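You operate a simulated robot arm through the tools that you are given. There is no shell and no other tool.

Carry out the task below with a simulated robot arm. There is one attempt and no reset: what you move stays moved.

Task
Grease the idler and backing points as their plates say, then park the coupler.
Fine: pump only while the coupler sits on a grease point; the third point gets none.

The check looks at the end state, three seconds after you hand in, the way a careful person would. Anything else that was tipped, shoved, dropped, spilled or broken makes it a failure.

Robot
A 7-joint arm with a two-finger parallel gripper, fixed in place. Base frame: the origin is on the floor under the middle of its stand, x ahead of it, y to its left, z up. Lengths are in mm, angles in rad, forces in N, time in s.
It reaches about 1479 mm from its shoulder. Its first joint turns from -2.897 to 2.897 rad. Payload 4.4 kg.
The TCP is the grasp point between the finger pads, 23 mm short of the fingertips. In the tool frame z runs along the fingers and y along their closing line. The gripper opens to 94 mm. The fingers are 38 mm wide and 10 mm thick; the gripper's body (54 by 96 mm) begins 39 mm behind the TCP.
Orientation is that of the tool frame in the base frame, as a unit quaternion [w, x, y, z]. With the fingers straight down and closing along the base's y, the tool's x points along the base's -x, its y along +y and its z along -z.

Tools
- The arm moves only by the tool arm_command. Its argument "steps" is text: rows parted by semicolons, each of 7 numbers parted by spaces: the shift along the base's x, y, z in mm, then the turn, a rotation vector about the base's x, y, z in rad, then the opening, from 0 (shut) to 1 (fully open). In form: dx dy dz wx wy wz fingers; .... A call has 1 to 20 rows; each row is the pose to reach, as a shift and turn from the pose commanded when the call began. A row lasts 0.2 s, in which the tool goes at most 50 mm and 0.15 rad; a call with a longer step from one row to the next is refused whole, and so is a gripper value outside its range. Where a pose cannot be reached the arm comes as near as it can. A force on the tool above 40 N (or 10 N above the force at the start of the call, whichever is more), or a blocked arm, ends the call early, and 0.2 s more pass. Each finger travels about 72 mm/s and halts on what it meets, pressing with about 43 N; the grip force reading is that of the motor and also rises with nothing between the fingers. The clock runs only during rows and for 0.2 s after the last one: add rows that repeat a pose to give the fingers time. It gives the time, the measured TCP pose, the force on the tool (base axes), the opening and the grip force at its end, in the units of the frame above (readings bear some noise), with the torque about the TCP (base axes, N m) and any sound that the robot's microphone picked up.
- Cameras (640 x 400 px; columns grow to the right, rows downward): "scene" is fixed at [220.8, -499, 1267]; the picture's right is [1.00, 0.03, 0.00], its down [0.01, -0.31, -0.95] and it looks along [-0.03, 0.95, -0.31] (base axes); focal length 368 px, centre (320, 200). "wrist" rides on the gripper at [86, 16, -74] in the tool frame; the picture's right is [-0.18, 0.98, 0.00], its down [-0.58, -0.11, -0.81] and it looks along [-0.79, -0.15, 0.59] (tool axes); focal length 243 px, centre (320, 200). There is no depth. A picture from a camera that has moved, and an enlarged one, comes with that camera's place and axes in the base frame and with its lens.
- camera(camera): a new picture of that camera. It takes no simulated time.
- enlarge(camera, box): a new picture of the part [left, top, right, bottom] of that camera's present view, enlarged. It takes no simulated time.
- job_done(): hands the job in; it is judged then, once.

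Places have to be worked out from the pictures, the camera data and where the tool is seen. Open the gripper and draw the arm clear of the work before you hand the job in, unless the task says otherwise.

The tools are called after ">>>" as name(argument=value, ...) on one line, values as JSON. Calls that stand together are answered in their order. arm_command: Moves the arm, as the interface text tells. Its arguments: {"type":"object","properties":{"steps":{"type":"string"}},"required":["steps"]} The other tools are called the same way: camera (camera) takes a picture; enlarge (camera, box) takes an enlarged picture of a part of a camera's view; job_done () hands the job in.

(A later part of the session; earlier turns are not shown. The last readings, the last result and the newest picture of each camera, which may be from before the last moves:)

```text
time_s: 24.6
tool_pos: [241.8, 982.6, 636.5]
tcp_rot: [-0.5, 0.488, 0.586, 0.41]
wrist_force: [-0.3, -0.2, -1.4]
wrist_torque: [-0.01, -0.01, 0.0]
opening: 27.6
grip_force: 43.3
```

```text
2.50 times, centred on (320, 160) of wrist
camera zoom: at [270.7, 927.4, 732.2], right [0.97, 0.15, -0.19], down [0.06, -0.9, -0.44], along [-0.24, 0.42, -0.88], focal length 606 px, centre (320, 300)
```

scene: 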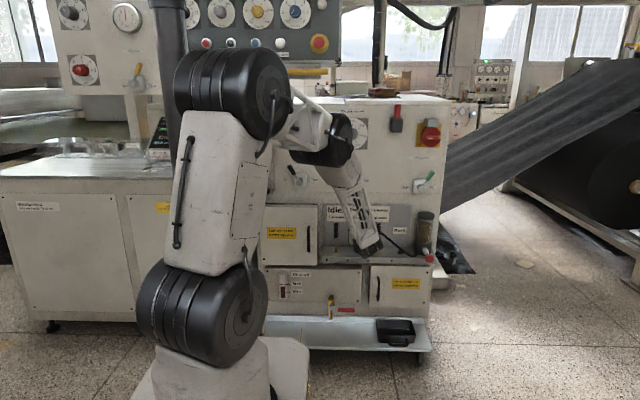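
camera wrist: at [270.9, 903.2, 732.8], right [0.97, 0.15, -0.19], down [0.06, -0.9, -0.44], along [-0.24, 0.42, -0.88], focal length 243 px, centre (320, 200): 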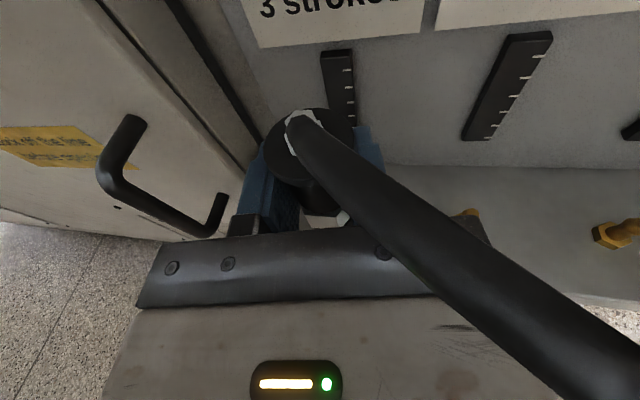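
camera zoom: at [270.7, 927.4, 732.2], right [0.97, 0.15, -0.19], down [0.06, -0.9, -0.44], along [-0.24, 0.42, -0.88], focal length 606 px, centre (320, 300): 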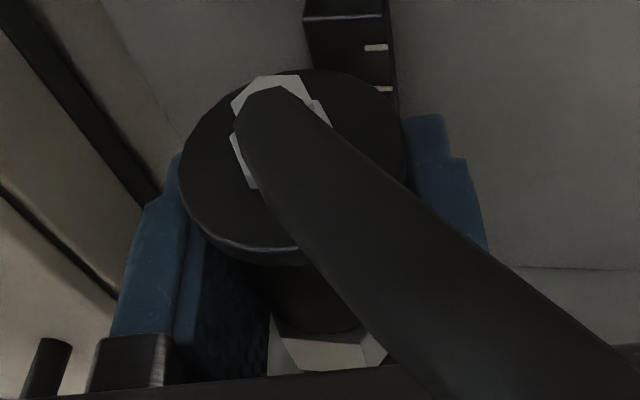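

Positioned at (241.8, 982.6, 636.5). Lowering toward the nipple, with a small pitch correction so the coupler is vertical, stopping above the expected contact.

>>> arm_command(steps="-0.3 0 -6 0.0118 0.0023 0 0; -0.5 0 -14 0.0118 0.0023 0 0; -0.5 0 -22 0.0118 0.0023 0 0; -0.5 0 -28 0.0118 0.0023 0 0; -0.5 0 -32 0.0118 0.0023 0 0; -0.5 0 -32 0.0118 0.0023 0 0")

>>> enlarge(camera="scene", box=[322, 225, 362, 265])

>>> camera(camera="wrist")

```text
time_s: 26.0
tool_pos: [240.8, 981.5, 604.2]
tcp_rot: [-0.504, 0.485, 0.583, 0.413]
wrist_force: [0.4, 0.4, -1.5]
wrist_torque: [0.01, 0.01, 0.01]
opening: 27.8
grip_force: 43.3
```

```text
10.00 times, centred on (342, 245) of scene
camera zoom: at [220.8, -499.0, 1267.0], right [1.0, 0.03, 0.0], down [0.01, -0.31, -0.95], along [-0.03, 0.95, -0.31], focal length 3681 px, centre (100, -250)
```

zoom: 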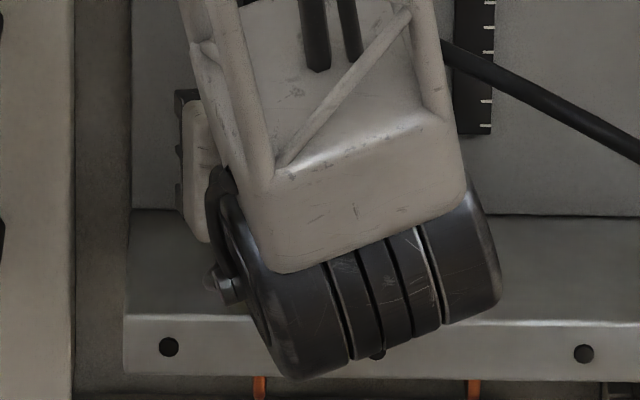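

```text
taken
camera wrist: at [270.7, 925.9, 700.3], right [0.97, 0.16, -0.19], down [0.06, -0.89, -0.45], along [-0.24, 0.43, -0.87], focal length 243 px, centre (320, 200)
```

wrist: 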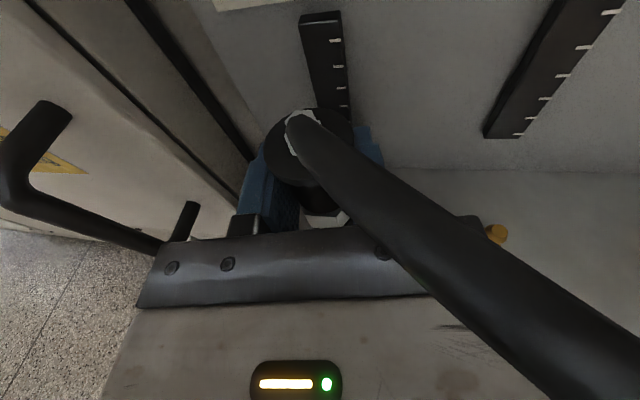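

The Backing nipple appears within ~2 mm of its predicted pixel, so alignment should be good. Lowering slowly in 2 mm steps and watching the force.

>>> arm_command(steps="0.2 0.5 -2 0 0 0 0; 0.2 0.8 -4 0 0 0 0; 0.2 0.8 -6 0 0 0 0; 0.2 0.8 -8 0 0 0 0; 0.2 0.8 -10 0 0 0 0; 0.2 0.8 -12 0 0 0 0; 0.2 0.8 -12 0 0 0 0")

```text
time_s: 27.6
tool_pos: [241.5, 983.5, 592.5]
tcp_rot: [-0.503, 0.486, 0.583, 0.413]
wrist_force: [-0.1, -1.0, -2.4]
wrist_torque: [0.01, 0.03, 0.0]
opening: 27.5
grip_force: 42.9
```

Still no contact at z=592.5. Continuing down.

>>> arm_command(steps="0 0 -2 0 0 0 0; 0 0 -4 0 0 0 0; 0 0 -6 0 0 0 0; 0 0 -8 0 0 0 0; 0 0 -10 0 0 0 0; 0 0 -10 0 0 0 0")

```text
time_s: 29.0
tool_pos: [241.3, 984.1, 582.7]
tcp_rot: [-0.504, 0.485, 0.583, 0.413]
wrist_force: [-4.7, -4.2, 0.1]
wrist_torque: [-0.13, 0.1, 0.06]
opening: 27.6
grip_force: 42.9
```

The bore has engaged the nipple: there's a small side load of (−4.7, −4.2) N about 35 mm below the TCP. I'll shift about 1 mm toward −x and −y to relieve it and keep lowering.

>>> arm_command(steps="-0.5 -0.6 0 0 0 0 0; -1 -1.2 0 0 0 0 0; -1 -1.2 0 0 0 0 0")

```text
time_s: 29.8
tool_pos: [240.0, 983.6, 582.7]
tcp_rot: [-0.505, 0.484, 0.583, 0.413]
wrist_force: [-0.2, 0.6, -2.5]
wrist_torque: [-0.01, -0.01, 0.01]
opening: 27.5
grip_force: 43.4
```

Side load is gone. Continue pressing down in small steps.

>>> arm_command(steps="0 0 -2 0 0 0 0; 0 0 -4 0 0 0 0; 0 0 -6 0 0 0 0; 0 0 -8 0 0 0 0; 0 0 -10 0 0 0 0; 0 0 -10 0 0 0 0")

```text
time_s: 31.2
tool_pos: [240.4, 983.3, 573.3]
tcp_rot: [-0.504, 0.485, 0.582, 0.414]
wrist_force: [-2.1, -1.0, 11.8]
wrist_torque: [-0.02, -0.1, -0.03]
opening: 27.7
grip_force: 43.2
```

Upward reaction of about 14 N directly under the TCP, so the coupler is meeting the nipple's seat. I'll press a little more to make sure it's fully seated.

>>> arm_command(steps="0.3 0.2 -1 0 0 0 0; 0.3 0.2 -2 0 0 0 0; 0.3 0.2 -3 0 0 0 0; 0.3 0.2 -3 0 0 0 0")

>>> camera(camera="wrist")

>>> enlarge(camera="scene", box=[310, 195, 450, 275])

```text
time_s: 32.2
tool_pos: [241.7, 985.3, 571.2]
tcp_rot: [-0.505, 0.484, 0.582, 0.414]
wrist_force: [-7.3, 7.3, 31.3]
wrist_torque: [0.39, -0.04, 0.02]
opening: 27.9
grip_force: 43.1
```

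```text
taken
camera wrist: at [270.6, 926.7, 666.2], right [0.97, 0.16, -0.19], down [0.06, -0.89, -0.45], along [-0.24, 0.43, -0.87], focal length 243 px, centre (320, 200)
```

wrist: 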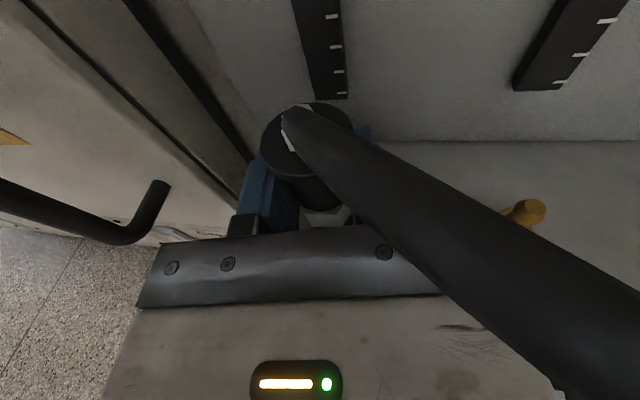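

```text
4.57 times, centred on (380, 235) of scene
camera zoom: at [220.8, -499.0, 1267.0], right [1.0, 0.03, 0.0], down [0.01, -0.31, -0.95], along [-0.03, 0.95, -0.31], focal length 1683 px, centre (46, 40)
```

zoom: 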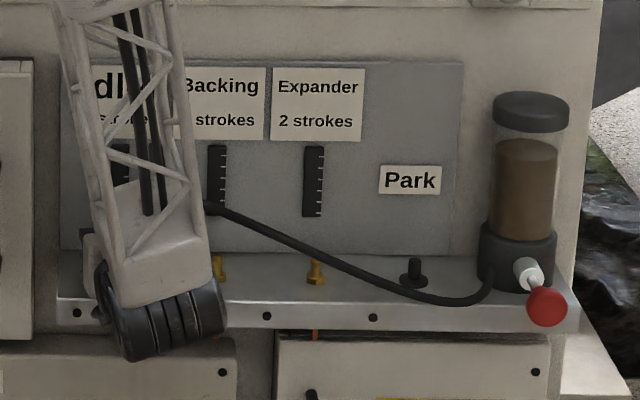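

The coupler is firmly seated (31 N at z=571). I'll relieve the downward load a bit before letting go.

>>> arm_command(steps="-0.3 0 1.5 0 0 0 0; -0.5 0 2.5 0 0 0 0; -0.5 0 2.5 0 0 0 0")

```text
time_s: 33.0
tool_pos: [238.1, 982.1, 570.8]
tcp_rot: [-0.503, 0.486, 0.583, 0.413]
wrist_force: [4.7, -1.5, 11.1]
wrist_torque: [0.1, -0.31, -0.06]
opening: 27.6
grip_force: 42.4
```

Light residual load now. Opening the gripper to release the coupler on the Idler point.

>>> arm_command(steps="0.5 0 0.5 0 0 0 0.32; 0.8 0 0.5 0 0 0 0.45; 0.8 0 0.5 0 0 0 0.6; 0.8 0 0.5 0 0 0 0.78; 0.8 0 0.5 0 0 0 0.78")

>>> camera(camera="wrist")

```text
time_s: 34.2
tool_pos: [241.3, 983.6, 572.4]
tcp_rot: [-0.504, 0.485, 0.583, 0.413]
wrist_force: [-0.1, -1.4, -0.7]
wrist_torque: [-0.01, -0.01, 0.0]
opening: 73.3
grip_force: 0.0
```

```text
taken
camera wrist: at [270.5, 926.2, 668.1], right [0.97, 0.16, -0.19], down [0.06, -0.89, -0.45], along [-0.24, 0.43, -0.87], focal length 243 px, centre (320, 200)
```

wrist: 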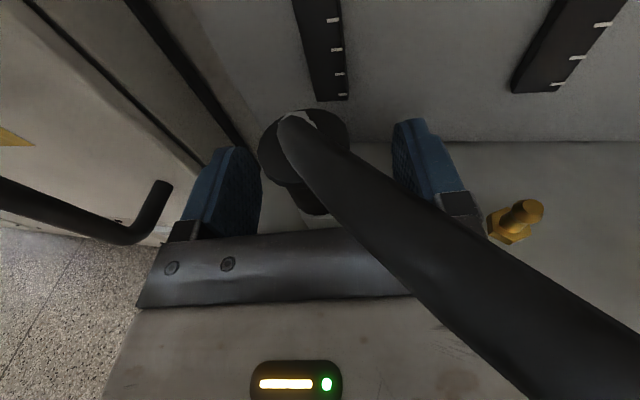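

The coupler stays on the Idler nipple. Backing straight out slowly while watching for contact with the coupler or hose.

>>> arm_command(steps="1 -8 0 0 0 0 0.78; 2 -18 0 0 0 0 0.78; 3 -28 0 0 0 0 0.78; 4 -38 0 0 0 0 0.78; 5 -48 0 0 0 0 0.78; 6 -60 0 0 0 0 0.78; 7 -74 2 0 0 0 0.78; 8 -90 4 0 0 0 0.78; 9 -106 6 0 0 0 0.78; 9 -106 6 0 0 0 0.78")

>>> camera(camera="wrist")

>>> enlarge(camera="scene", box=[310, 195, 450, 275])

```text
time_s: 36.4
tool_pos: [249.8, 877.8, 579.2]
tcp_rot: [-0.505, 0.485, 0.583, 0.413]
wrist_force: [0.1, 0.3, 0.7]
wrist_torque: [0.0, 0.01, -0.03]
opening: 73.4
grip_force: 0.1
```

```text
taken
camera wrist: at [279.2, 821.0, 673.9], right [0.97, 0.16, -0.19], down [0.06, -0.89, -0.45], along [-0.24, 0.43, -0.87], focal length 243 px, centre (320, 200)
```

wrist: 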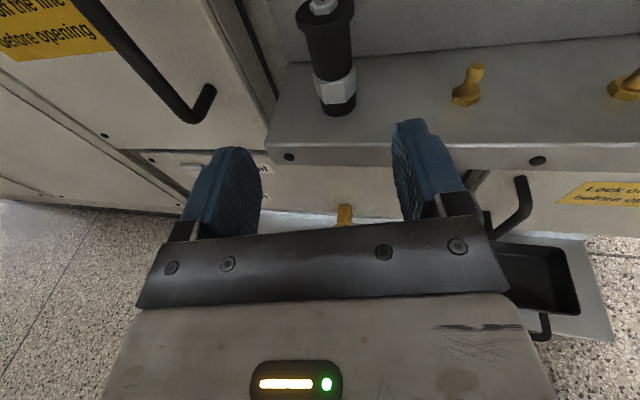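

```text
4.57 times, centred on (380, 235) of scene
camera zoom: at [220.8, -499.0, 1267.0], right [1.0, 0.03, 0.0], down [0.01, -0.31, -0.95], along [-0.03, 0.95, -0.31], focal length 1683 px, centre (46, 40)
```

zoom: 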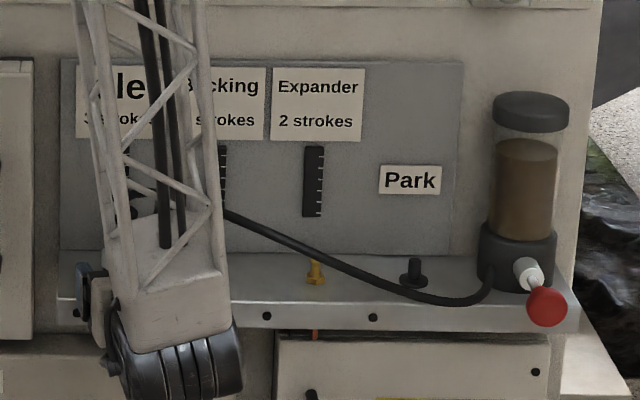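

The coupler stands upright on the Idler point with the hose slack. Next I'll back away to y≈790, straighten the tool and travel toward the pump knob with the fingers closed.

>>> arm_command(steps="5 -20 4 0 0 -0.02 0.6; 15 -40 8 0.02 0 -0.04 0.4; 30 -60 12 0.04 0 -0.06 0.2; 50 -75 16 0.06 0 -0.08 0; 72 -88 20 0.08 0.002 -0.1 0; 95 -95 22 0.1 0.004 -0.12 0; 118 -95 24 0.12 0.006 -0.15 0; 141 -95 24 0.14 0.007 -0.17 0; 164 -95 24 0.1514 0.007 -0.1895 0; 187 -95 24 0.1514 0.007 -0.1895 0; 210 -95 24 0.1514 0.007 -0.1895 0; 233 -95 24 0.1514 0.007 -0.1895 0; 256 -95 24 0.1514 0.007 -0.1895 0; 279 -95 24 0.1514 0.007 -0.1895 0; 302 -95 24 0.1514 0.007 -0.1895 0; 322 -95 24 0.1514 0.007 -0.1895 0; 335 -95 24 0.1514 0.007 -0.1895 0; 335 -95 24 0.1514 0.007 -0.1895 0")

>>> camera(camera="wrist")

>>> camera(camera="scene")

```text
time_s: 40.2
tool_pos: [584.1, 782.7, 602.0]
tcp_rot: [-0.5, 0.5, 0.5, 0.5]
wrist_force: [-0.1, -0.1, 0.1]
wrist_torque: [-0.02, 0.0, 0.02]
opening: 0.0
grip_force: 42.3
```

```text
taken
camera wrist: at [602.4, 707.6, 687.4], right [0.98, 0.0, -0.18], down [-0.11, -0.81, -0.58], along [-0.15, 0.59, -0.79], focal length 243 px, centre (320, 200)
```

wrist: 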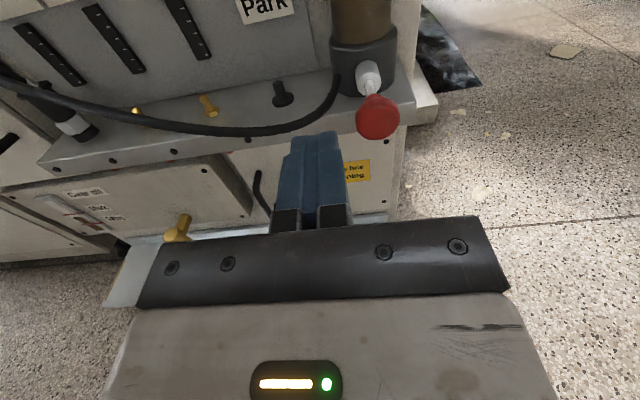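

```text
taken
```

scene: 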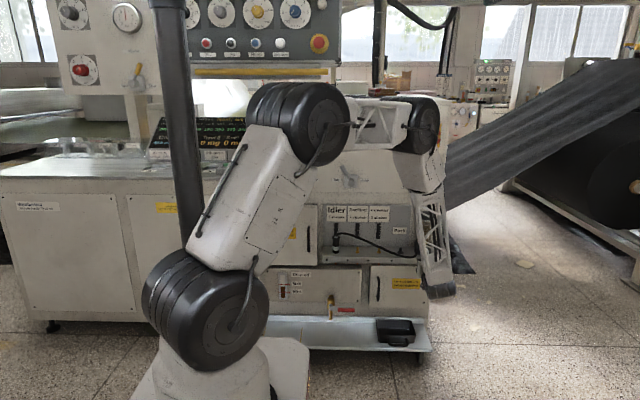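

Now I'll check the coupler on the Idler from the scene camera and zoom in on the pump knob.

>>> enlarge(camera="scene", box=[315, 200, 395, 260])

>>> enlarge(camera="wrist", box=[320, 20, 440, 150])

```text
6.67 times, centred on (355, 230) of scene
camera zoom: at [220.8, -499.0, 1267.0], right [1.0, 0.03, 0.0], down [0.01, -0.31, -0.95], along [-0.03, 0.95, -0.31], focal length 2454 px, centre (87, 0)
```

zoom: 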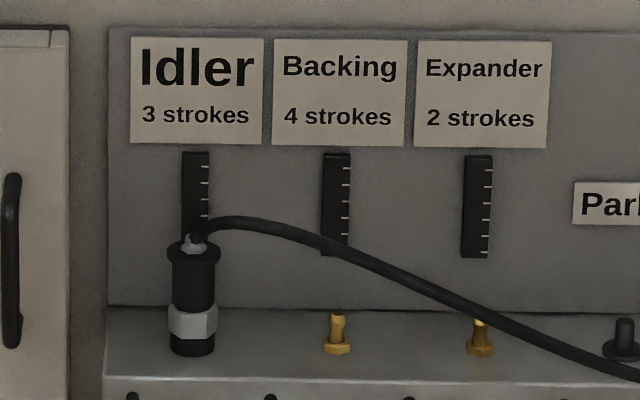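

```text
3.08 times, centred on (380, 85) of wrist
camera zoom: at [602.4, 707.6, 687.4], right [0.98, 0.0, -0.18], down [-0.11, -0.81, -0.58], along [-0.15, 0.59, -0.79], focal length 746 px, centre (135, 554)
```

zoom: 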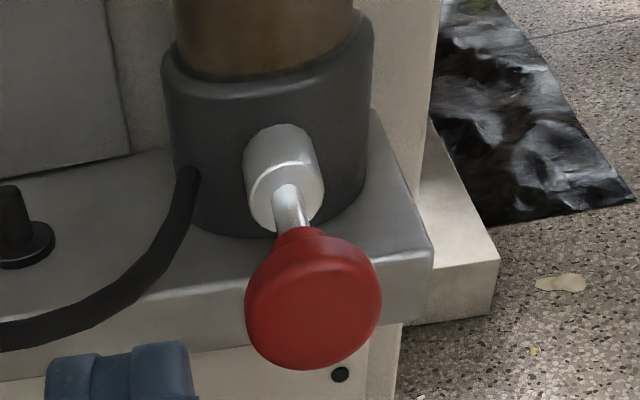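

The coupler is upright on Idler. The knob's front-face centre triangulates to about (626.5, 878, 560) with its axis along y. I'll line up the closed fingertips in front of it.

>>> arm_command(steps="10 0 -10 0 0 0 0; 21 2 -21 0 0 0 0; 32 5 -32 0 0 0 0; 42.4 7 -42 0 0 0 0; 42.4 7 -42 0 0 0 0; 42.4 7 -42 0 0 0 0")

>>> camera(camera="wrist")

>>> enlarge(camera="wrist", box=[240, 50, 400, 210])

```text
time_s: 41.6
tool_pos: [625.9, 787.8, 558.7]
tcp_rot: [-0.5, 0.5, 0.5, 0.5]
wrist_force: [0.3, -1.1, -0.6]
wrist_torque: [0.0, -0.02, -0.01]
opening: 0.0
grip_force: 42.0
```

```text
taken
camera wrist: at [643.9, 713.5, 645.3], right [0.98, 0.0, -0.18], down [-0.11, -0.81, -0.58], along [-0.15, 0.59, -0.79], focal length 243 px, centre (320, 200)
```

wrist: 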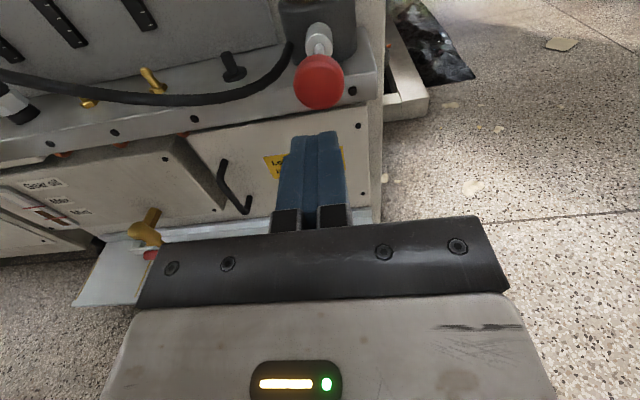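

```text
2.50 times, centred on (320, 130) of wrist
camera zoom: at [643.9, 713.5, 645.3], right [0.98, 0.0, -0.18], down [-0.11, -0.81, -0.58], along [-0.15, 0.59, -0.79], focal length 606 px, centre (320, 375)
```

zoom: 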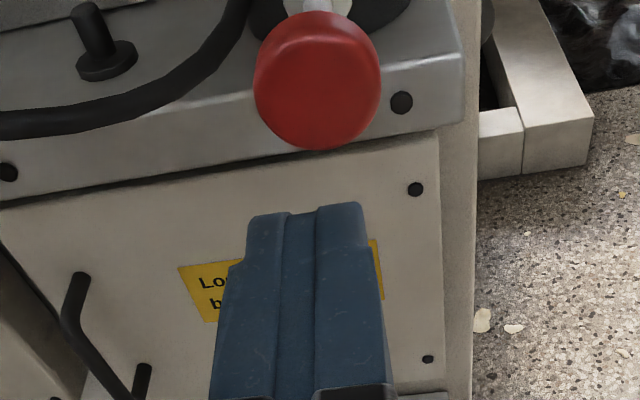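

Fingertips are aligned with the knob (column 319, row 84 against 320, 83 predicted). Approaching to just short of contact.

>>> arm_command(steps="0 15 0 0 0 0 0; 0 30 0 0 0 0 0; 0 45 0 0 0 0 0; 0 58 0 0 0 0 0; 0 58 0 0 0 0 0")

>>> camera(camera="wrist")

>>> enlarge(camera="scene", box=[390, 210, 450, 290])

```text
time_s: 42.8
tool_pos: [626.8, 846.8, 561.9]
tcp_rot: [-0.499, 0.5, 0.5, 0.5]
wrist_force: [-0.1, 0.3, 0.2]
wrist_torque: [0.0, 0.02, 0.02]
opening: 0.1
grip_force: 42.7
```

```text
taken
camera wrist: at [644.8, 771.9, 646.3], right [0.98, 0.0, -0.18], down [-0.11, -0.81, -0.58], along [-0.15, 0.59, -0.79], focal length 243 px, centre (320, 200)
```

wrist: 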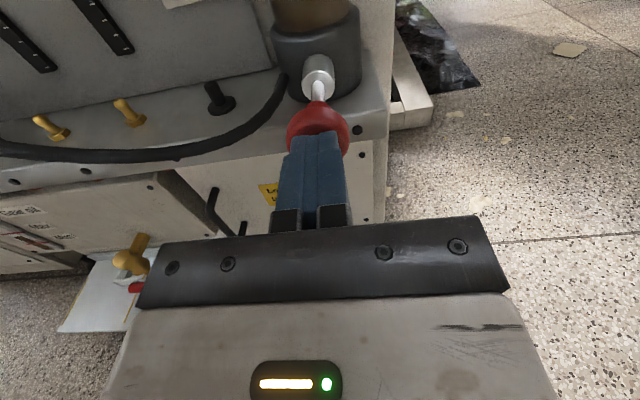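

```text
5.00 times, centred on (420, 250) of scene
camera zoom: at [220.8, -499.0, 1267.0], right [1.0, 0.03, 0.0], down [0.01, -0.31, -0.95], along [-0.03, 0.95, -0.31], focal length 1841 px, centre (-180, -50)
```

zoom: 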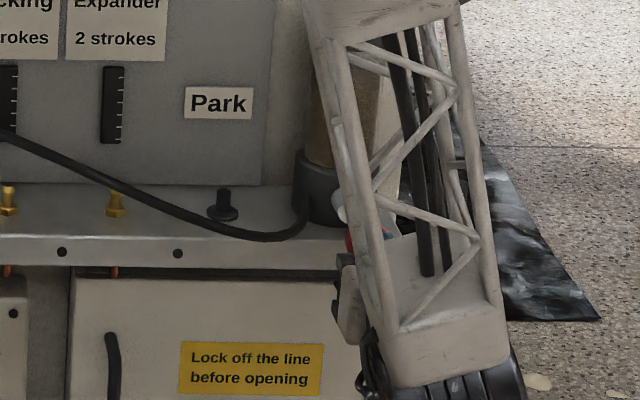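

Just about touching. Now push slowly to feel the plunger's resistance.

>>> arm_command(steps="0 3 0 0 0 0 0; 0 6 0 0 0 0 0; 0 9 0 0 0 0 0; 0 12 0 0 0 0 0; 0 12 0 0 0 0 0")

>>> camera(camera="wrist")

```text
time_s: 44.0
tool_pos: [627.8, 857.9, 560.3]
tcp_rot: [-0.5, 0.5, 0.5, 0.5]
wrist_force: [1.8, -3.9, 2.7]
wrist_torque: [0.03, 0.02, -0.03]
opening: 0.0
grip_force: 42.2
```

```text
taken
camera wrist: at [645.7, 783.9, 645.6], right [0.98, 0.0, -0.18], down [-0.11, -0.81, -0.58], along [-0.15, 0.59, -0.79], focal length 243 px, centre (320, 200)
```

wrist: 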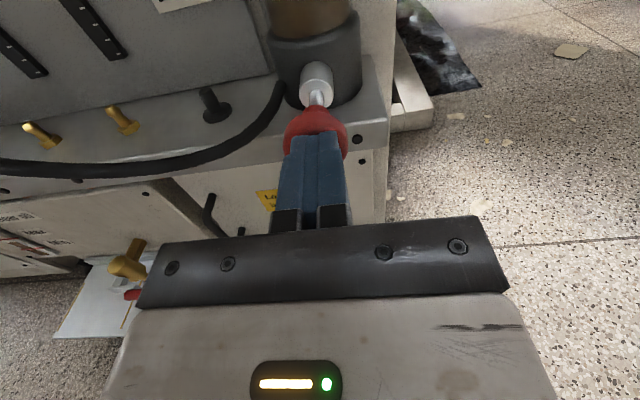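

The plunger is moving under light force (about 4 N). Continue the stroke inward.

>>> arm_command(steps="0 4 0 0 0 0 0; 0 8 0 0 0 0 0; 0 12 0 0 0 0 0; 0 16 0 0 0 0 0; 0 20 0 0 0 0 0; 0 20 0 0 0 0 0")

>>> camera(camera="wrist")

>>> enlarge(camera="scene", box=[315, 200, 395, 260])

```text
time_s: 45.2
tool_pos: [627.9, 877.2, 559.3]
tcp_rot: [-0.5, 0.5, 0.5, 0.5]
wrist_force: [-3.9, -20.1, 9.8]
wrist_torque: [0.21, -0.01, 0.1]
opening: 0.0
grip_force: 41.9
heard: click
stopped in row 6: the force on the tool passed its limit at 57 N (the readings are from after the stop); the commanded pose is now the measured one
```

```text
taken
camera wrist: at [645.3, 801.1, 645.1], right [0.98, 0.0, -0.19], down [-0.11, -0.81, -0.58], along [-0.15, 0.59, -0.79], focal length 243 px, centre (320, 200)
```

wrist: 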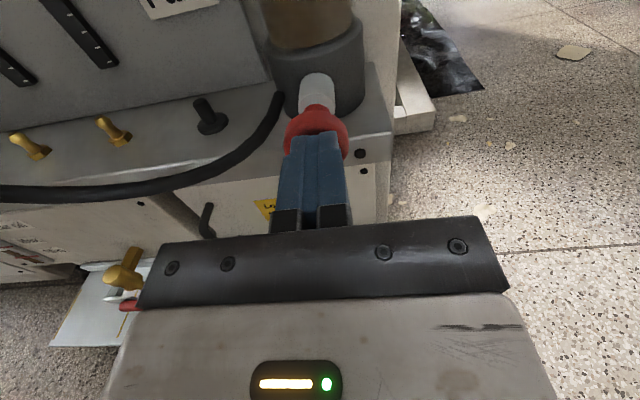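

```text
6.67 times, centred on (355, 230) of scene
camera zoom: at [220.8, -499.0, 1267.0], right [1.0, 0.03, 0.0], down [0.01, -0.31, -0.95], along [-0.03, 0.95, -0.31], focal length 2454 px, centre (87, 0)
```

zoom: 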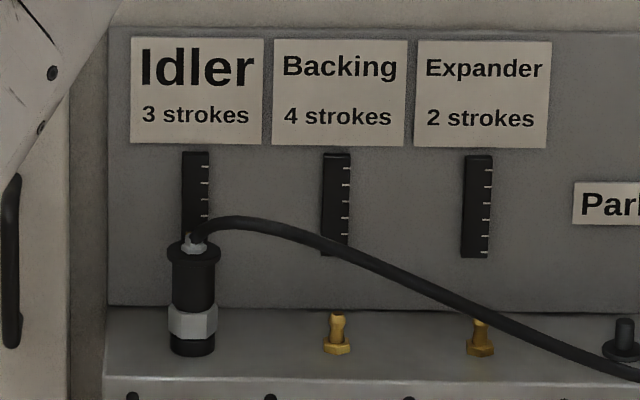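

A click at the end stop (y≈877), which looks like one stroke. I'll retract fully so the plunger returns, then check the knob and the gauge.

>>> arm_command(steps="0 -6 0 0 0 0 0; 0 -14 0.5 0 0 0 0; 0 -22 0.7 0 0 0 0; 0 -30 0.7 0 0 0 0; 0 -38 0.7 0 0 0 0; 0 -38 0.7 0 0 0 0")

>>> camera(camera="wrist")

>>> enlarge(camera="scene", box=[330, 215, 350, 245])

>>> enlarge(camera="wrist", box=[0, 0, 160, 120])

```text
time_s: 46.6
tool_pos: [628.2, 837.9, 561.5]
tcp_rot: [0.501, -0.5, -0.5, -0.499]
wrist_force: [0.4, 0.3, 0.1]
wrist_torque: [0.0, 0.02, 0.02]
opening: 0.2
grip_force: 42.6
```

```text
taken
camera wrist: at [645.3, 763.9, 645.8], right [0.98, 0.0, -0.19], down [-0.11, -0.81, -0.58], along [-0.15, 0.59, -0.79], focal length 243 px, centre (320, 200)
```

wrist: 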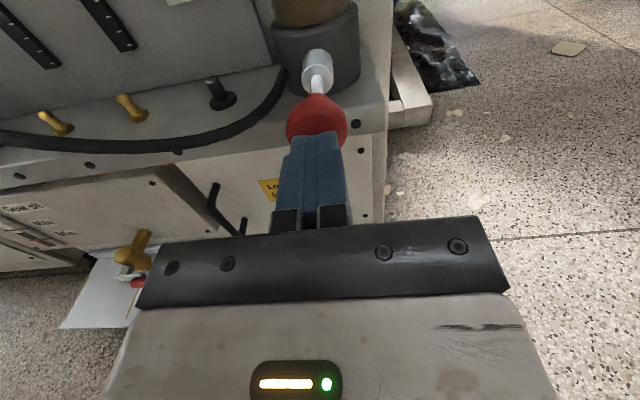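

```text
13.33 times, centred on (340, 230) of scene
camera zoom: at [220.8, -499.0, 1267.0], right [1.0, 0.03, 0.0], down [0.01, -0.31, -0.95], along [-0.03, 0.95, -0.31], focal length 4908 px, centre (53, -200)
```

zoom: 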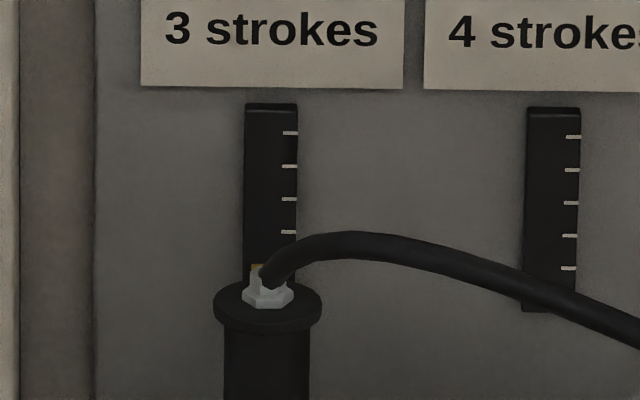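

```text
3.33 times, centred on (80, 60) of wrist
camera zoom: at [645.3, 763.9, 645.8], right [0.98, 0.0, -0.19], down [-0.11, -0.81, -0.58], along [-0.15, 0.59, -0.79], focal length 809 px, centre (1120, 667)
```

zoom: 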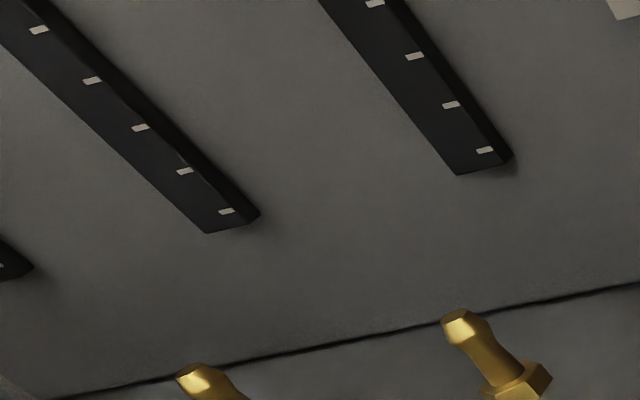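

An amber level has appeared at the Idler gauge's lowest tick, so that's 1 stroke, and the knob has sprung back. Doing stroke 2 with a gentler finish.

>>> arm_command(steps="0 8 0 0 0 0 0; 0 16 0 0 0 0 0; 0 23 0 0 0 0 0; 0 29 0 0 0 0 0; 0 33 0 0 0 0 0; 0 36 0 0 0 0 0; 0 38 0 0 0 0 0; 0 38 0 0 0 0 0")

>>> enlarge(camera="scene", box=[330, 215, 350, 245])

```text
time_s: 48.4
tool_pos: [628.3, 875.2, 559.9]
tcp_rot: [-0.5, 0.501, 0.499, 0.499]
wrist_force: [-11.3, -33.1, 8.5]
wrist_torque: [0.13, 0.05, 0.38]
opening: 0.1
grip_force: 42.2
heard: click
```

```text
13.33 times, centred on (340, 230) of scene
camera zoom: at [220.8, -499.0, 1267.0], right [1.0, 0.03, 0.0], down [0.01, -0.31, -0.95], along [-0.03, 0.95, -0.31], focal length 4908 px, centre (53, -200)
```

zoom: 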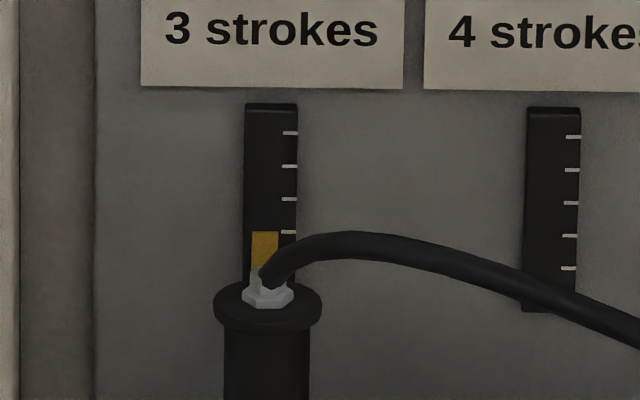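

The gauge shows 2. Retract fully before stroke 3 and confirm that nothing counts on the return.

>>> arm_command(steps="0 -6 0 0 0 0 0; 0 -14 0 0 0 0 0; 0 -22 0 0 0 0 0; 0 -30 0 0 0 0 0; 0 -38 0 0 0 0 0; 0 -38 0 0 0 0 0")

>>> enlarge(camera="scene", box=[330, 215, 350, 245])

>>> camera(camera="wrist")

```text
time_s: 49.8
tool_pos: [625.5, 839.4, 560.2]
tcp_rot: [-0.5, 0.5, 0.5, 0.5]
wrist_force: [-0.7, -0.4, -0.4]
wrist_torque: [-0.01, -0.02, -0.03]
opening: 0.0
grip_force: 42.9
```

```text
13.33 times, centred on (340, 230) of scene
camera zoom: at [220.8, -499.0, 1267.0], right [1.0, 0.03, 0.0], down [0.01, -0.31, -0.95], along [-0.03, 0.95, -0.31], focal length 4908 px, centre (53, -200)
```

zoom: 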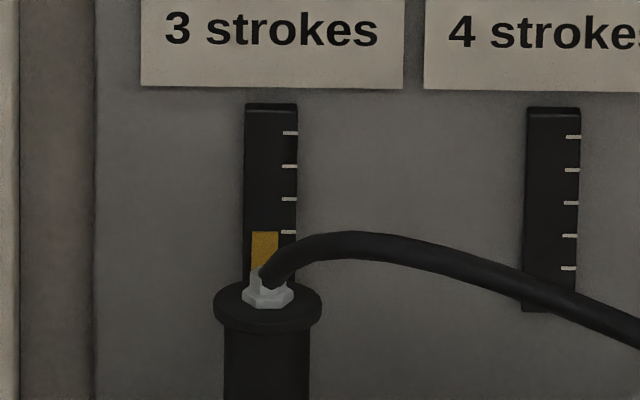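

```text
taken
camera wrist: at [645.2, 763.2, 645.6], right [0.98, 0.0, -0.19], down [-0.11, -0.81, -0.58], along [-0.15, 0.59, -0.79], focal length 243 px, centre (320, 200)
```

wrist: 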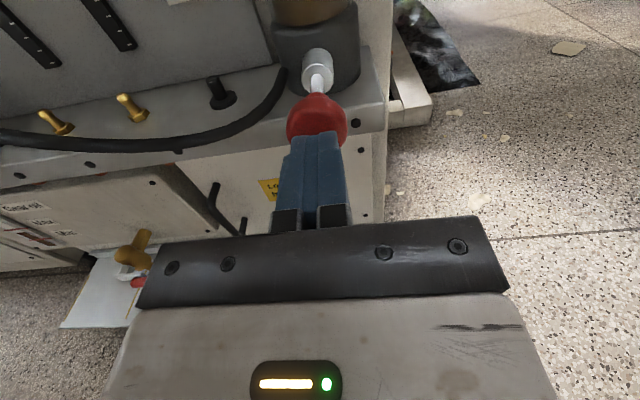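

The gauge holds at 2 and the plunger has returned. Stroke 3, the same way.

>>> arm_command(steps="0 8 0 0 0 0 0; 0 16 0 0 0 0 0; 0 23 0 0 0 0 0; 0 29 0 0 0 0 0; 0 33 0 0 0 0 0; 0 36 0 0 0 0 0; 0 38 0 0 0 0 0; 0 38 0 0 0 0 0")

>>> enlarge(camera="scene", box=[330, 215, 350, 245])

```text
time_s: 51.7
tool_pos: [626.0, 875.2, 559.9]
tcp_rot: [-0.501, 0.501, 0.5, 0.499]
wrist_force: [-2.5, -14.4, 4.0]
wrist_torque: [0.13, -0.08, 0.02]
opening: 0.2
grip_force: 42.6
heard: click
stopped in row 8: the force on the tool passed its limit at 41 N (the readings are from after the stop); the commanded pose is now the measured one
```

```text
13.33 times, centred on (340, 230) of scene
camera zoom: at [220.8, -499.0, 1267.0], right [1.0, 0.03, 0.0], down [0.01, -0.31, -0.95], along [-0.03, 0.95, -0.31], focal length 4908 px, centre (53, -200)
```

zoom: 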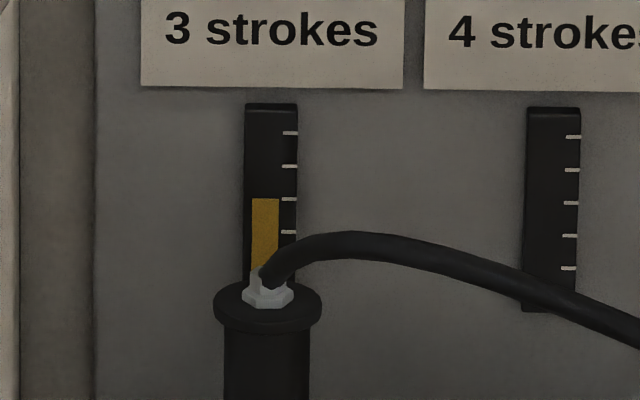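

The Idler gauge is exactly at the third tick. Retracting clear of the knob and raising, before going back to the coupler.

>>> arm_command(steps="0 -6 0 0 0 0 0; 0 -16 0 0 0 0 0; 0 -28 0 0 0 0 0; 0 -42 0 0 0 0 0; 0 -58 0 0 0 0 0; 0 -74 0 0 0 0 0; 0 -90 0 0 0 0 0; -10 -93 10 0 0 0 0; -22 -93 22 0 0 0 0; -34 -93 34 0 0 0 0; -42 -93 43 0 0 0 0; -42 -93 43 0 0 0 0")

>>> enlarge(camera="scene", box=[315, 195, 450, 280])

```text
time_s: 54.3
tool_pos: [585.4, 784.6, 603.1]
tcp_rot: [-0.5, 0.501, 0.5, 0.499]
wrist_force: [-0.5, 0.1, -0.6]
wrist_torque: [-0.04, -0.01, -0.01]
opening: 0.2
grip_force: 42.4
```

```text
4.71 times, centred on (382, 238) of scene
camera zoom: at [220.8, -499.0, 1267.0], right [1.0, 0.03, 0.0], down [0.01, -0.31, -0.95], along [-0.03, 0.95, -0.31], focal length 1732 px, centre (26, 24)
```

zoom: 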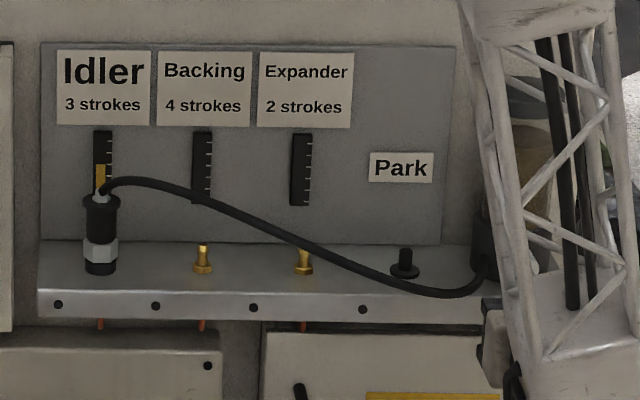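

All good: Idler at 3, coupler upright. Returning along the reverse path to the standoff in front of the Idler coupler, re-applying the yaw and pitch.

>>> arm_command(steps="-10 0 0 0 0 0 0; -28 0 0 0 0 0 0; -50 0 0 0 0 0 0; -73 0 0 0 0 0 0; -96 0 0 0 0 0 0; -119 0 0 0 0 0 0; -142 0 0 -0.01 0 0.02 0; -165 0 0 -0.03 -0.001 0.04 0; -188 0 0 -0.05 -0.002 0.06 0; -211 0 0 -0.07 -0.003 0.08 0; -234 0 0 -0.09 -0.004 0.1 0; -257 0 0 -0.11 -0.005 0.13 0; -280 0 0 -0.13 -0.006 0.16 0.2; -302 5 0 -0.1514 -0.007 0.1895 0.4; -320 12 -3 -0.1514 -0.007 0.1895 0.6; -332 22 -6 -0.1514 -0.007 0.1895 0.78; -336 32 -9 -0.1514 -0.007 0.1895 0.78; -336 32 -9 -0.1514 -0.007 0.1895 0.78")

>>> camera(camera="wrist")

>>> camera(camera="scene")

```text
time_s: 58.1
tool_pos: [250.3, 815.6, 593.6]
tcp_rot: [-0.504, 0.486, 0.582, 0.413]
wrist_force: [0.0, -0.3, 0.3]
wrist_torque: [-0.01, 0.02, 0.04]
opening: 73.2
grip_force: 0.1
```

```text
taken
camera wrist: at [279.1, 758.3, 688.8], right [0.97, 0.16, -0.19], down [0.05, -0.89, -0.45], along [-0.24, 0.43, -0.87], focal length 243 px, centre (320, 200)
```

wrist: 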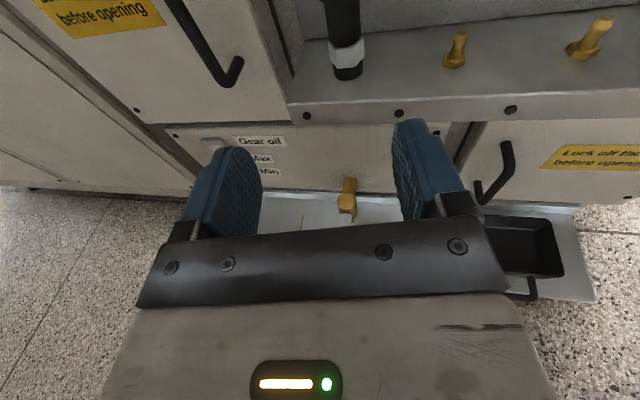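

```text
taken
```

scene: 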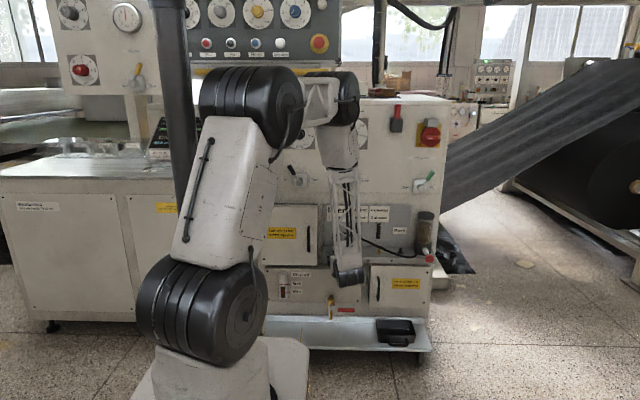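

Approach again along the same clear path toward the coupler on the Idler.

>>> arm_command(steps="0 15 -4 0 0 0 0.78; 0 31 -8 0 0 0 0.78; 0 47 -12 0 0 0 0.78; -0.5 62 -15 0 0 0 0.78; -1.5 76 -17 0 0 0 0.78; -3 92 -19 0 0 0 0.78; -4 106 -20 0 0 0 0.78; -5 118 -21 0 0 0 0.78; -6 130 -21 0 0 0 0.78; -7 142 -21 0 0 0 0.78; -8 154 -21 0 0 0 0.78; -9 164 -21 0 0 0 0.78; -9.3 168 -21 0 0 0 0.78; -9.3 168 -21 0 0 0 0.78; -9.3 168 -21 0 0 0 0.78")

>>> camera(camera="wrist")

```text
time_s: 61.3
tool_pos: [238.9, 983.2, 572.3]
tcp_rot: [-0.504, 0.486, 0.583, 0.413]
wrist_force: [0.7, -0.4, -0.6]
wrist_torque: [0.0, 0.01, -0.02]
opening: 73.4
grip_force: 0.0
```

```text
taken
camera wrist: at [268.4, 926.5, 667.7], right [0.97, 0.16, -0.19], down [0.06, -0.89, -0.45], along [-0.24, 0.43, -0.87], focal length 243 px, centre (320, 200)
```

wrist: 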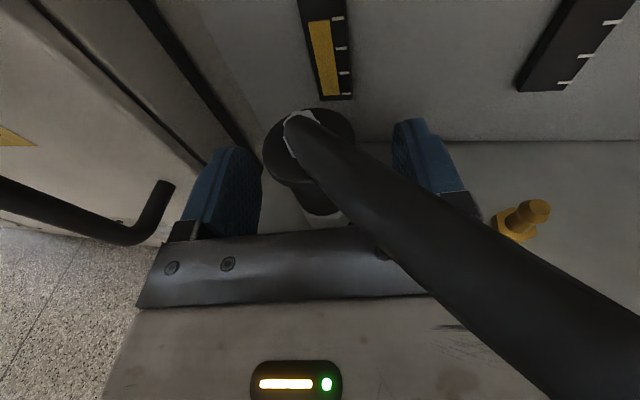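

The coupler is centred between the pads to within about 1 mm. Nudge +0.9 mm in x and close.

>>> arm_command(steps="0.9 0 0 0 0 0 0.6; 0.9 0 0 0 0 0 0.45; 0.9 0 0 0 0 0 0.3; 0.9 0 0 0 0 0 0.15; 0.9 0 0 0 0 0 0; 0.9 0 0 0 0 0 0")

>>> camera(camera="wrist")

```text
time_s: 62.7
tool_pos: [239.9, 983.4, 572.1]
tcp_rot: [-0.504, 0.486, 0.583, 0.412]
wrist_force: [1.4, -0.2, 1.3]
wrist_torque: [0.02, -0.1, -0.01]
opening: 27.6
grip_force: 43.1
```

```text
taken
camera wrist: at [269.1, 926.5, 668.0], right [0.97, 0.16, -0.19], down [0.06, -0.89, -0.45], along [-0.24, 0.43, -0.87], focal length 243 px, centre (320, 200)
```

wrist: 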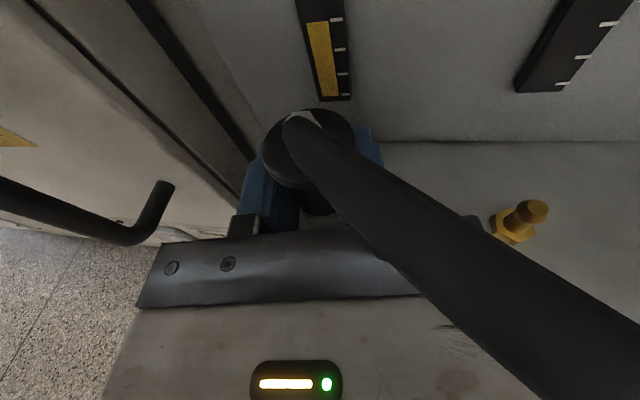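

Gripped (27.6 mm) with nearly zero side load, so the Idler axis is at TCP ≈ (239.9, 983.4) and Backing should be at x ≈ 334.8. Lifting straight up.

>>> arm_command(steps="0 0 4 0 0 0 0; 0 0 10 0 0 0 0; 0 0 17 0 0 0 0; 0 0 25 0 0 0 0; 0 0 34 0 0 0 0; 0 0 44 0 0 0 0; 0 0 54 0 0 0 0; 0 0 60 0 0 0 0; 0 0 60 0 0 0 0")

>>> camera(camera="wrist")

```text
time_s: 64.7
tool_pos: [240.1, 984.1, 632.2]
tcp_rot: [-0.504, 0.486, 0.583, 0.412]
wrist_force: [0.3, 0.6, -1.4]
wrist_torque: [-0.01, 0.01, -0.01]
opening: 27.6
grip_force: 42.9
```

```text
taken
camera wrist: at [269.4, 926.6, 728.1], right [0.97, 0.16, -0.19], down [0.05, -0.89, -0.45], along [-0.24, 0.43, -0.87], focal length 243 px, centre (320, 200)
```

wrist: 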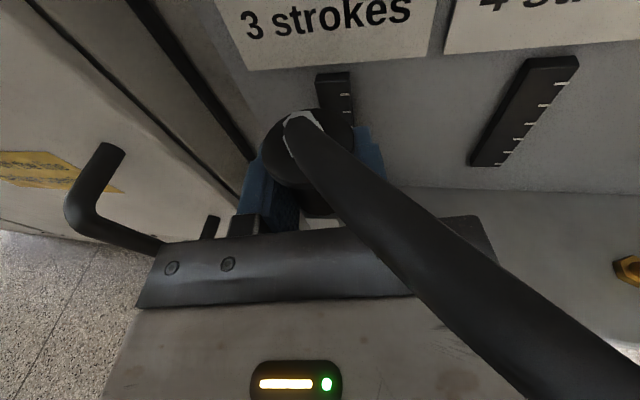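

Off the nipple cleanly. Moving right 94.9 mm to above the Backing nipple in small steps.

>>> arm_command(steps="2 -6 0 0 0 0 0; 8 -12 0 0 0 0 0; 17 -12 0 0 0 0 0; 27 -12 0 0 0 0 0; 38 -12 0 0 0 0 0; 49 -12 0 0 0 0 0; 60 -12 0 0 0 0 0; 71 -12 0 0 0 0 0; 81 -12 0 0 0 0 0; 89 -11 0 0 0 0 0; 93 -8 0 0 0 0 0; 94.9 -4 0 0 0 0 0; 94.9 0 0 0 0 0 0; 94.9 0 0 0 0 0 0; 94.9 0 0 0 0 0 0")

>>> camera(camera="wrist")

>>> enlarge(camera="scene", box=[310, 195, 450, 275])

```text
time_s: 67.9
tool_pos: [334.5, 983.0, 633.4]
tcp_rot: [-0.505, 0.486, 0.583, 0.412]
wrist_force: [0.0, -0.4, -2.2]
wrist_torque: [0.04, 0.0, 0.02]
opening: 27.7
grip_force: 42.9
```

```text
taken
camera wrist: at [364.4, 926.2, 727.9], right [0.97, 0.16, -0.19], down [0.05, -0.89, -0.45], along [-0.24, 0.43, -0.87], focal length 243 px, centre (320, 200)
```

wrist: 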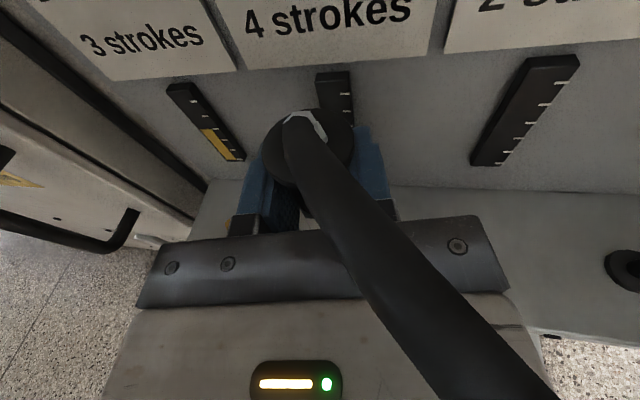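

```text
4.57 times, centred on (380, 235) of scene
camera zoom: at [220.8, -499.0, 1267.0], right [1.0, 0.03, 0.0], down [0.01, -0.31, -0.95], along [-0.03, 0.95, -0.31], focal length 1683 px, centre (46, 40)
```

zoom: 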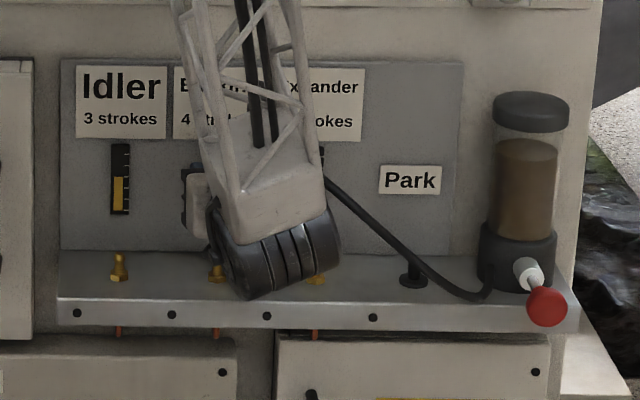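

The view matches the one above the Idler almost exactly, so alignment is good. Lowering to just above engagement.

>>> arm_command(steps="0 0 -5 0 0 0 0; 0 0 -12 0 0 0 0; 0 0 -19 0 0 0 0; 0 0 -26 0 0 0 0; 0 0 -32 0 0 0 0; 0 0 -37 0 0 0 0; 0 0 -41 0 0 0 0; 0 0 -41 0 0 0 0")

```text
time_s: 69.7
tool_pos: [333.1, 983.3, 591.0]
tcp_rot: [-0.505, 0.485, 0.583, 0.412]
wrist_force: [1.3, -0.2, -0.9]
wrist_torque: [-0.02, -0.09, 0.01]
opening: 27.7
grip_force: 42.6
```

>>> arm_command(steps="0.3 0 -2 0 0 0 0; 0.3 0 -4 0 0 0 0; 0.3 0 -6 0 0 0 0; 0.3 0 -8 0 0 0 0; 0.3 0 -10 0 0 0 0; 0.3 0 -10 0 0 0 0")

```text
time_s: 71.1
tool_pos: [335.2, 981.8, 581.4]
tcp_rot: [-0.504, 0.486, 0.583, 0.412]
wrist_force: [-0.4, 0.4, -1.4]
wrist_torque: [-0.01, 0.0, 0.02]
opening: 27.5
grip_force: 43.0
```

The bore is going over the nipple with no side load at z=581. Keep lowering to the seat.

>>> arm_command(steps="0 0 -2 0 0 0 0; 0 0 -4 0 0 0 0; 0 0 -6 0 0 0 0; 0 0 -8 0 0 0 0; 0 0 -9 0 0 0 0; 0 0 -9 0 0 0 0")

```text
time_s: 72.5
tool_pos: [336.4, 984.3, 572.4]
tcp_rot: [-0.504, 0.486, 0.583, 0.413]
wrist_force: [-0.5, 0.6, -1.5]
wrist_torque: [0.0, 0.02, 0.0]
opening: 27.3
grip_force: 43.2
```

Same height as when I gripped it seated on the Idler. Press slightly more to confirm the seat.

>>> arm_command(steps="0 0 -1 0 0 0 0; 0 0 -2 0 0 0 0; 0 0 -3 0 0 0 0; 0 0 -3 0 0 0 0")

>>> camera(camera="wrist")

```text
time_s: 73.5
tool_pos: [336.0, 985.8, 572.6]
tcp_rot: [-0.505, 0.485, 0.582, 0.414]
wrist_force: [1.0, -4.1, 31.1]
wrist_torque: [-0.22, -0.41, -0.08]
opening: 27.7
grip_force: 42.9
```

```text
taken
camera wrist: at [365.2, 928.2, 667.5], right [0.97, 0.16, -0.19], down [0.06, -0.89, -0.45], along [-0.24, 0.43, -0.87], focal length 243 px, centre (320, 200)
```

wrist: 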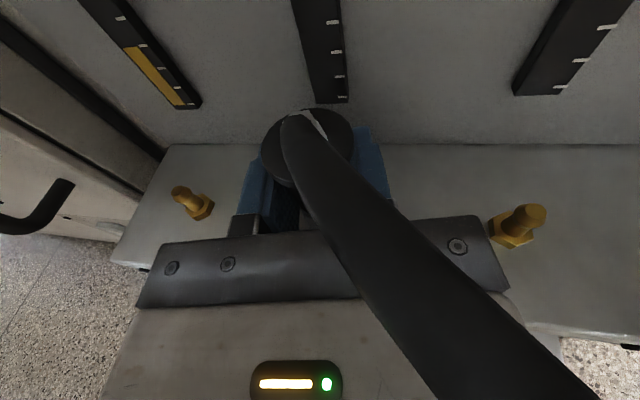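

Seated firmly (31 N). Unload and release.

>>> arm_command(steps="0 0 1.5 0 0 0 0; 0 0 2.8 0 0 0 0; 0 0 2.8 0 0 0 0")

>>> arm_command(steps="0 0 0 0 0 0 0.32; 0 0 0 0 0 0 0.45; 0 0 0 0 0 0 0.6; 0 0 0 0 0 0 0.78; 0 0 0 0 0 0 0.78")

>>> camera(camera="wrist")

```text
time_s: 74.3
tool_pos: [335.5, 982.9, 571.6]
tcp_rot: [-0.504, 0.486, 0.583, 0.412]
wrist_force: [-1.2, 3.9, 8.0]
wrist_torque: [0.26, -0.01, 0.05]
opening: 27.6
grip_force: 43.1
```

```text
time_s: 75.5
tool_pos: [336.7, 983.9, 574.9]
tcp_rot: [-0.504, 0.486, 0.582, 0.413]
wrist_force: [-0.6, -0.5, 0.1]
wrist_torque: [-0.01, -0.01, 0.01]
opening: 73.5
grip_force: 0.0
```

```text
taken
camera wrist: at [365.1, 927.3, 668.7], right [0.97, 0.16, -0.19], down [0.06, -0.89, -0.45], along [-0.24, 0.43, -0.87], focal length 243 px, centre (320, 200)
```

wrist: 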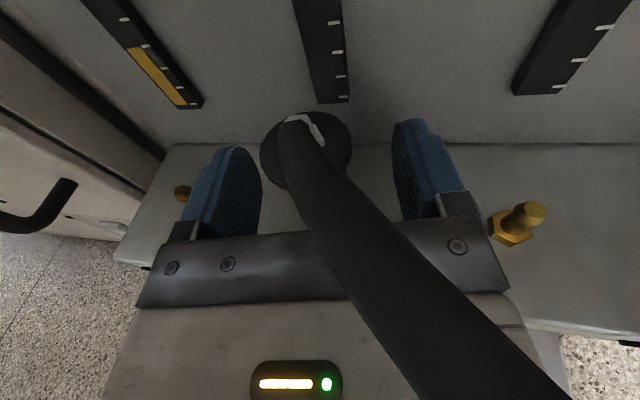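

The coupler stays on Backing. Retreating straight back (pure −y), since the hose bulges forward on the right side.

>>> arm_command(steps="0 -6 0 0 0 0 0.78; 0 -14 0 0 0 0 0.78; 0.5 -23 0 0 0 0 0.78; 1 -32 0 0 0 0 0.78; 1.5 -42 0 0 0 0 0.78; 2 -54 0 0 0 0 0.78; 2 -68 0 0 0 0 0.78; 2 -84 0 0 0 0 0.78; 2 -100 2 0 0 0 0.78; 2 -116 4 0 0 0 0.78; 2 -130 6 0 0 0 0.78; 2 -130 6 0 0 0 0.78")

>>> camera(camera="wrist")

>>> enlarge(camera="scene", box=[310, 195, 450, 275])

```text
time_s: 78.1
tool_pos: [336.9, 853.6, 578.8]
tcp_rot: [-0.505, 0.485, 0.583, 0.413]
wrist_force: [-0.1, -0.2, -0.5]
wrist_torque: [0.02, 0.0, 0.01]
opening: 73.1
grip_force: 0.1
```

```text
taken
camera wrist: at [366.8, 795.8, 673.9], right [0.97, 0.16, -0.19], down [0.06, -0.89, -0.45], along [-0.24, 0.43, -0.87], focal length 243 px, centre (320, 200)
```

wrist: 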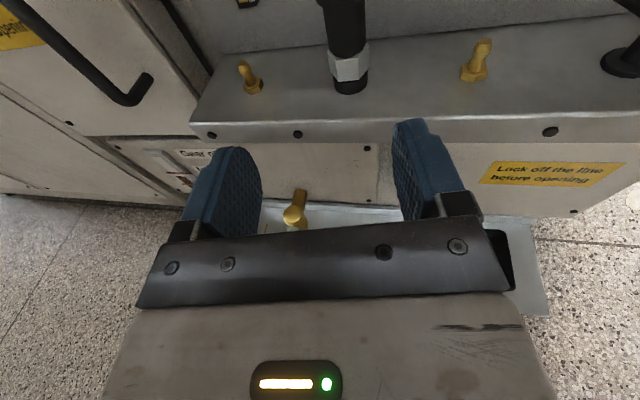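

```text
4.57 times, centred on (380, 235) of scene
camera zoom: at [220.8, -499.0, 1267.0], right [1.0, 0.03, 0.0], down [0.01, -0.31, -0.95], along [-0.03, 0.95, -0.31], focal length 1683 px, centre (46, 40)
```

zoom: 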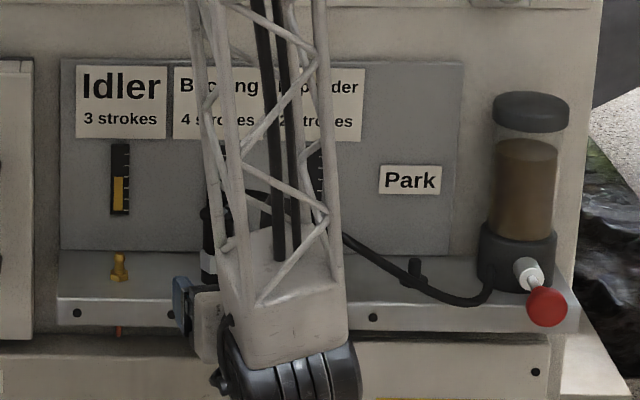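

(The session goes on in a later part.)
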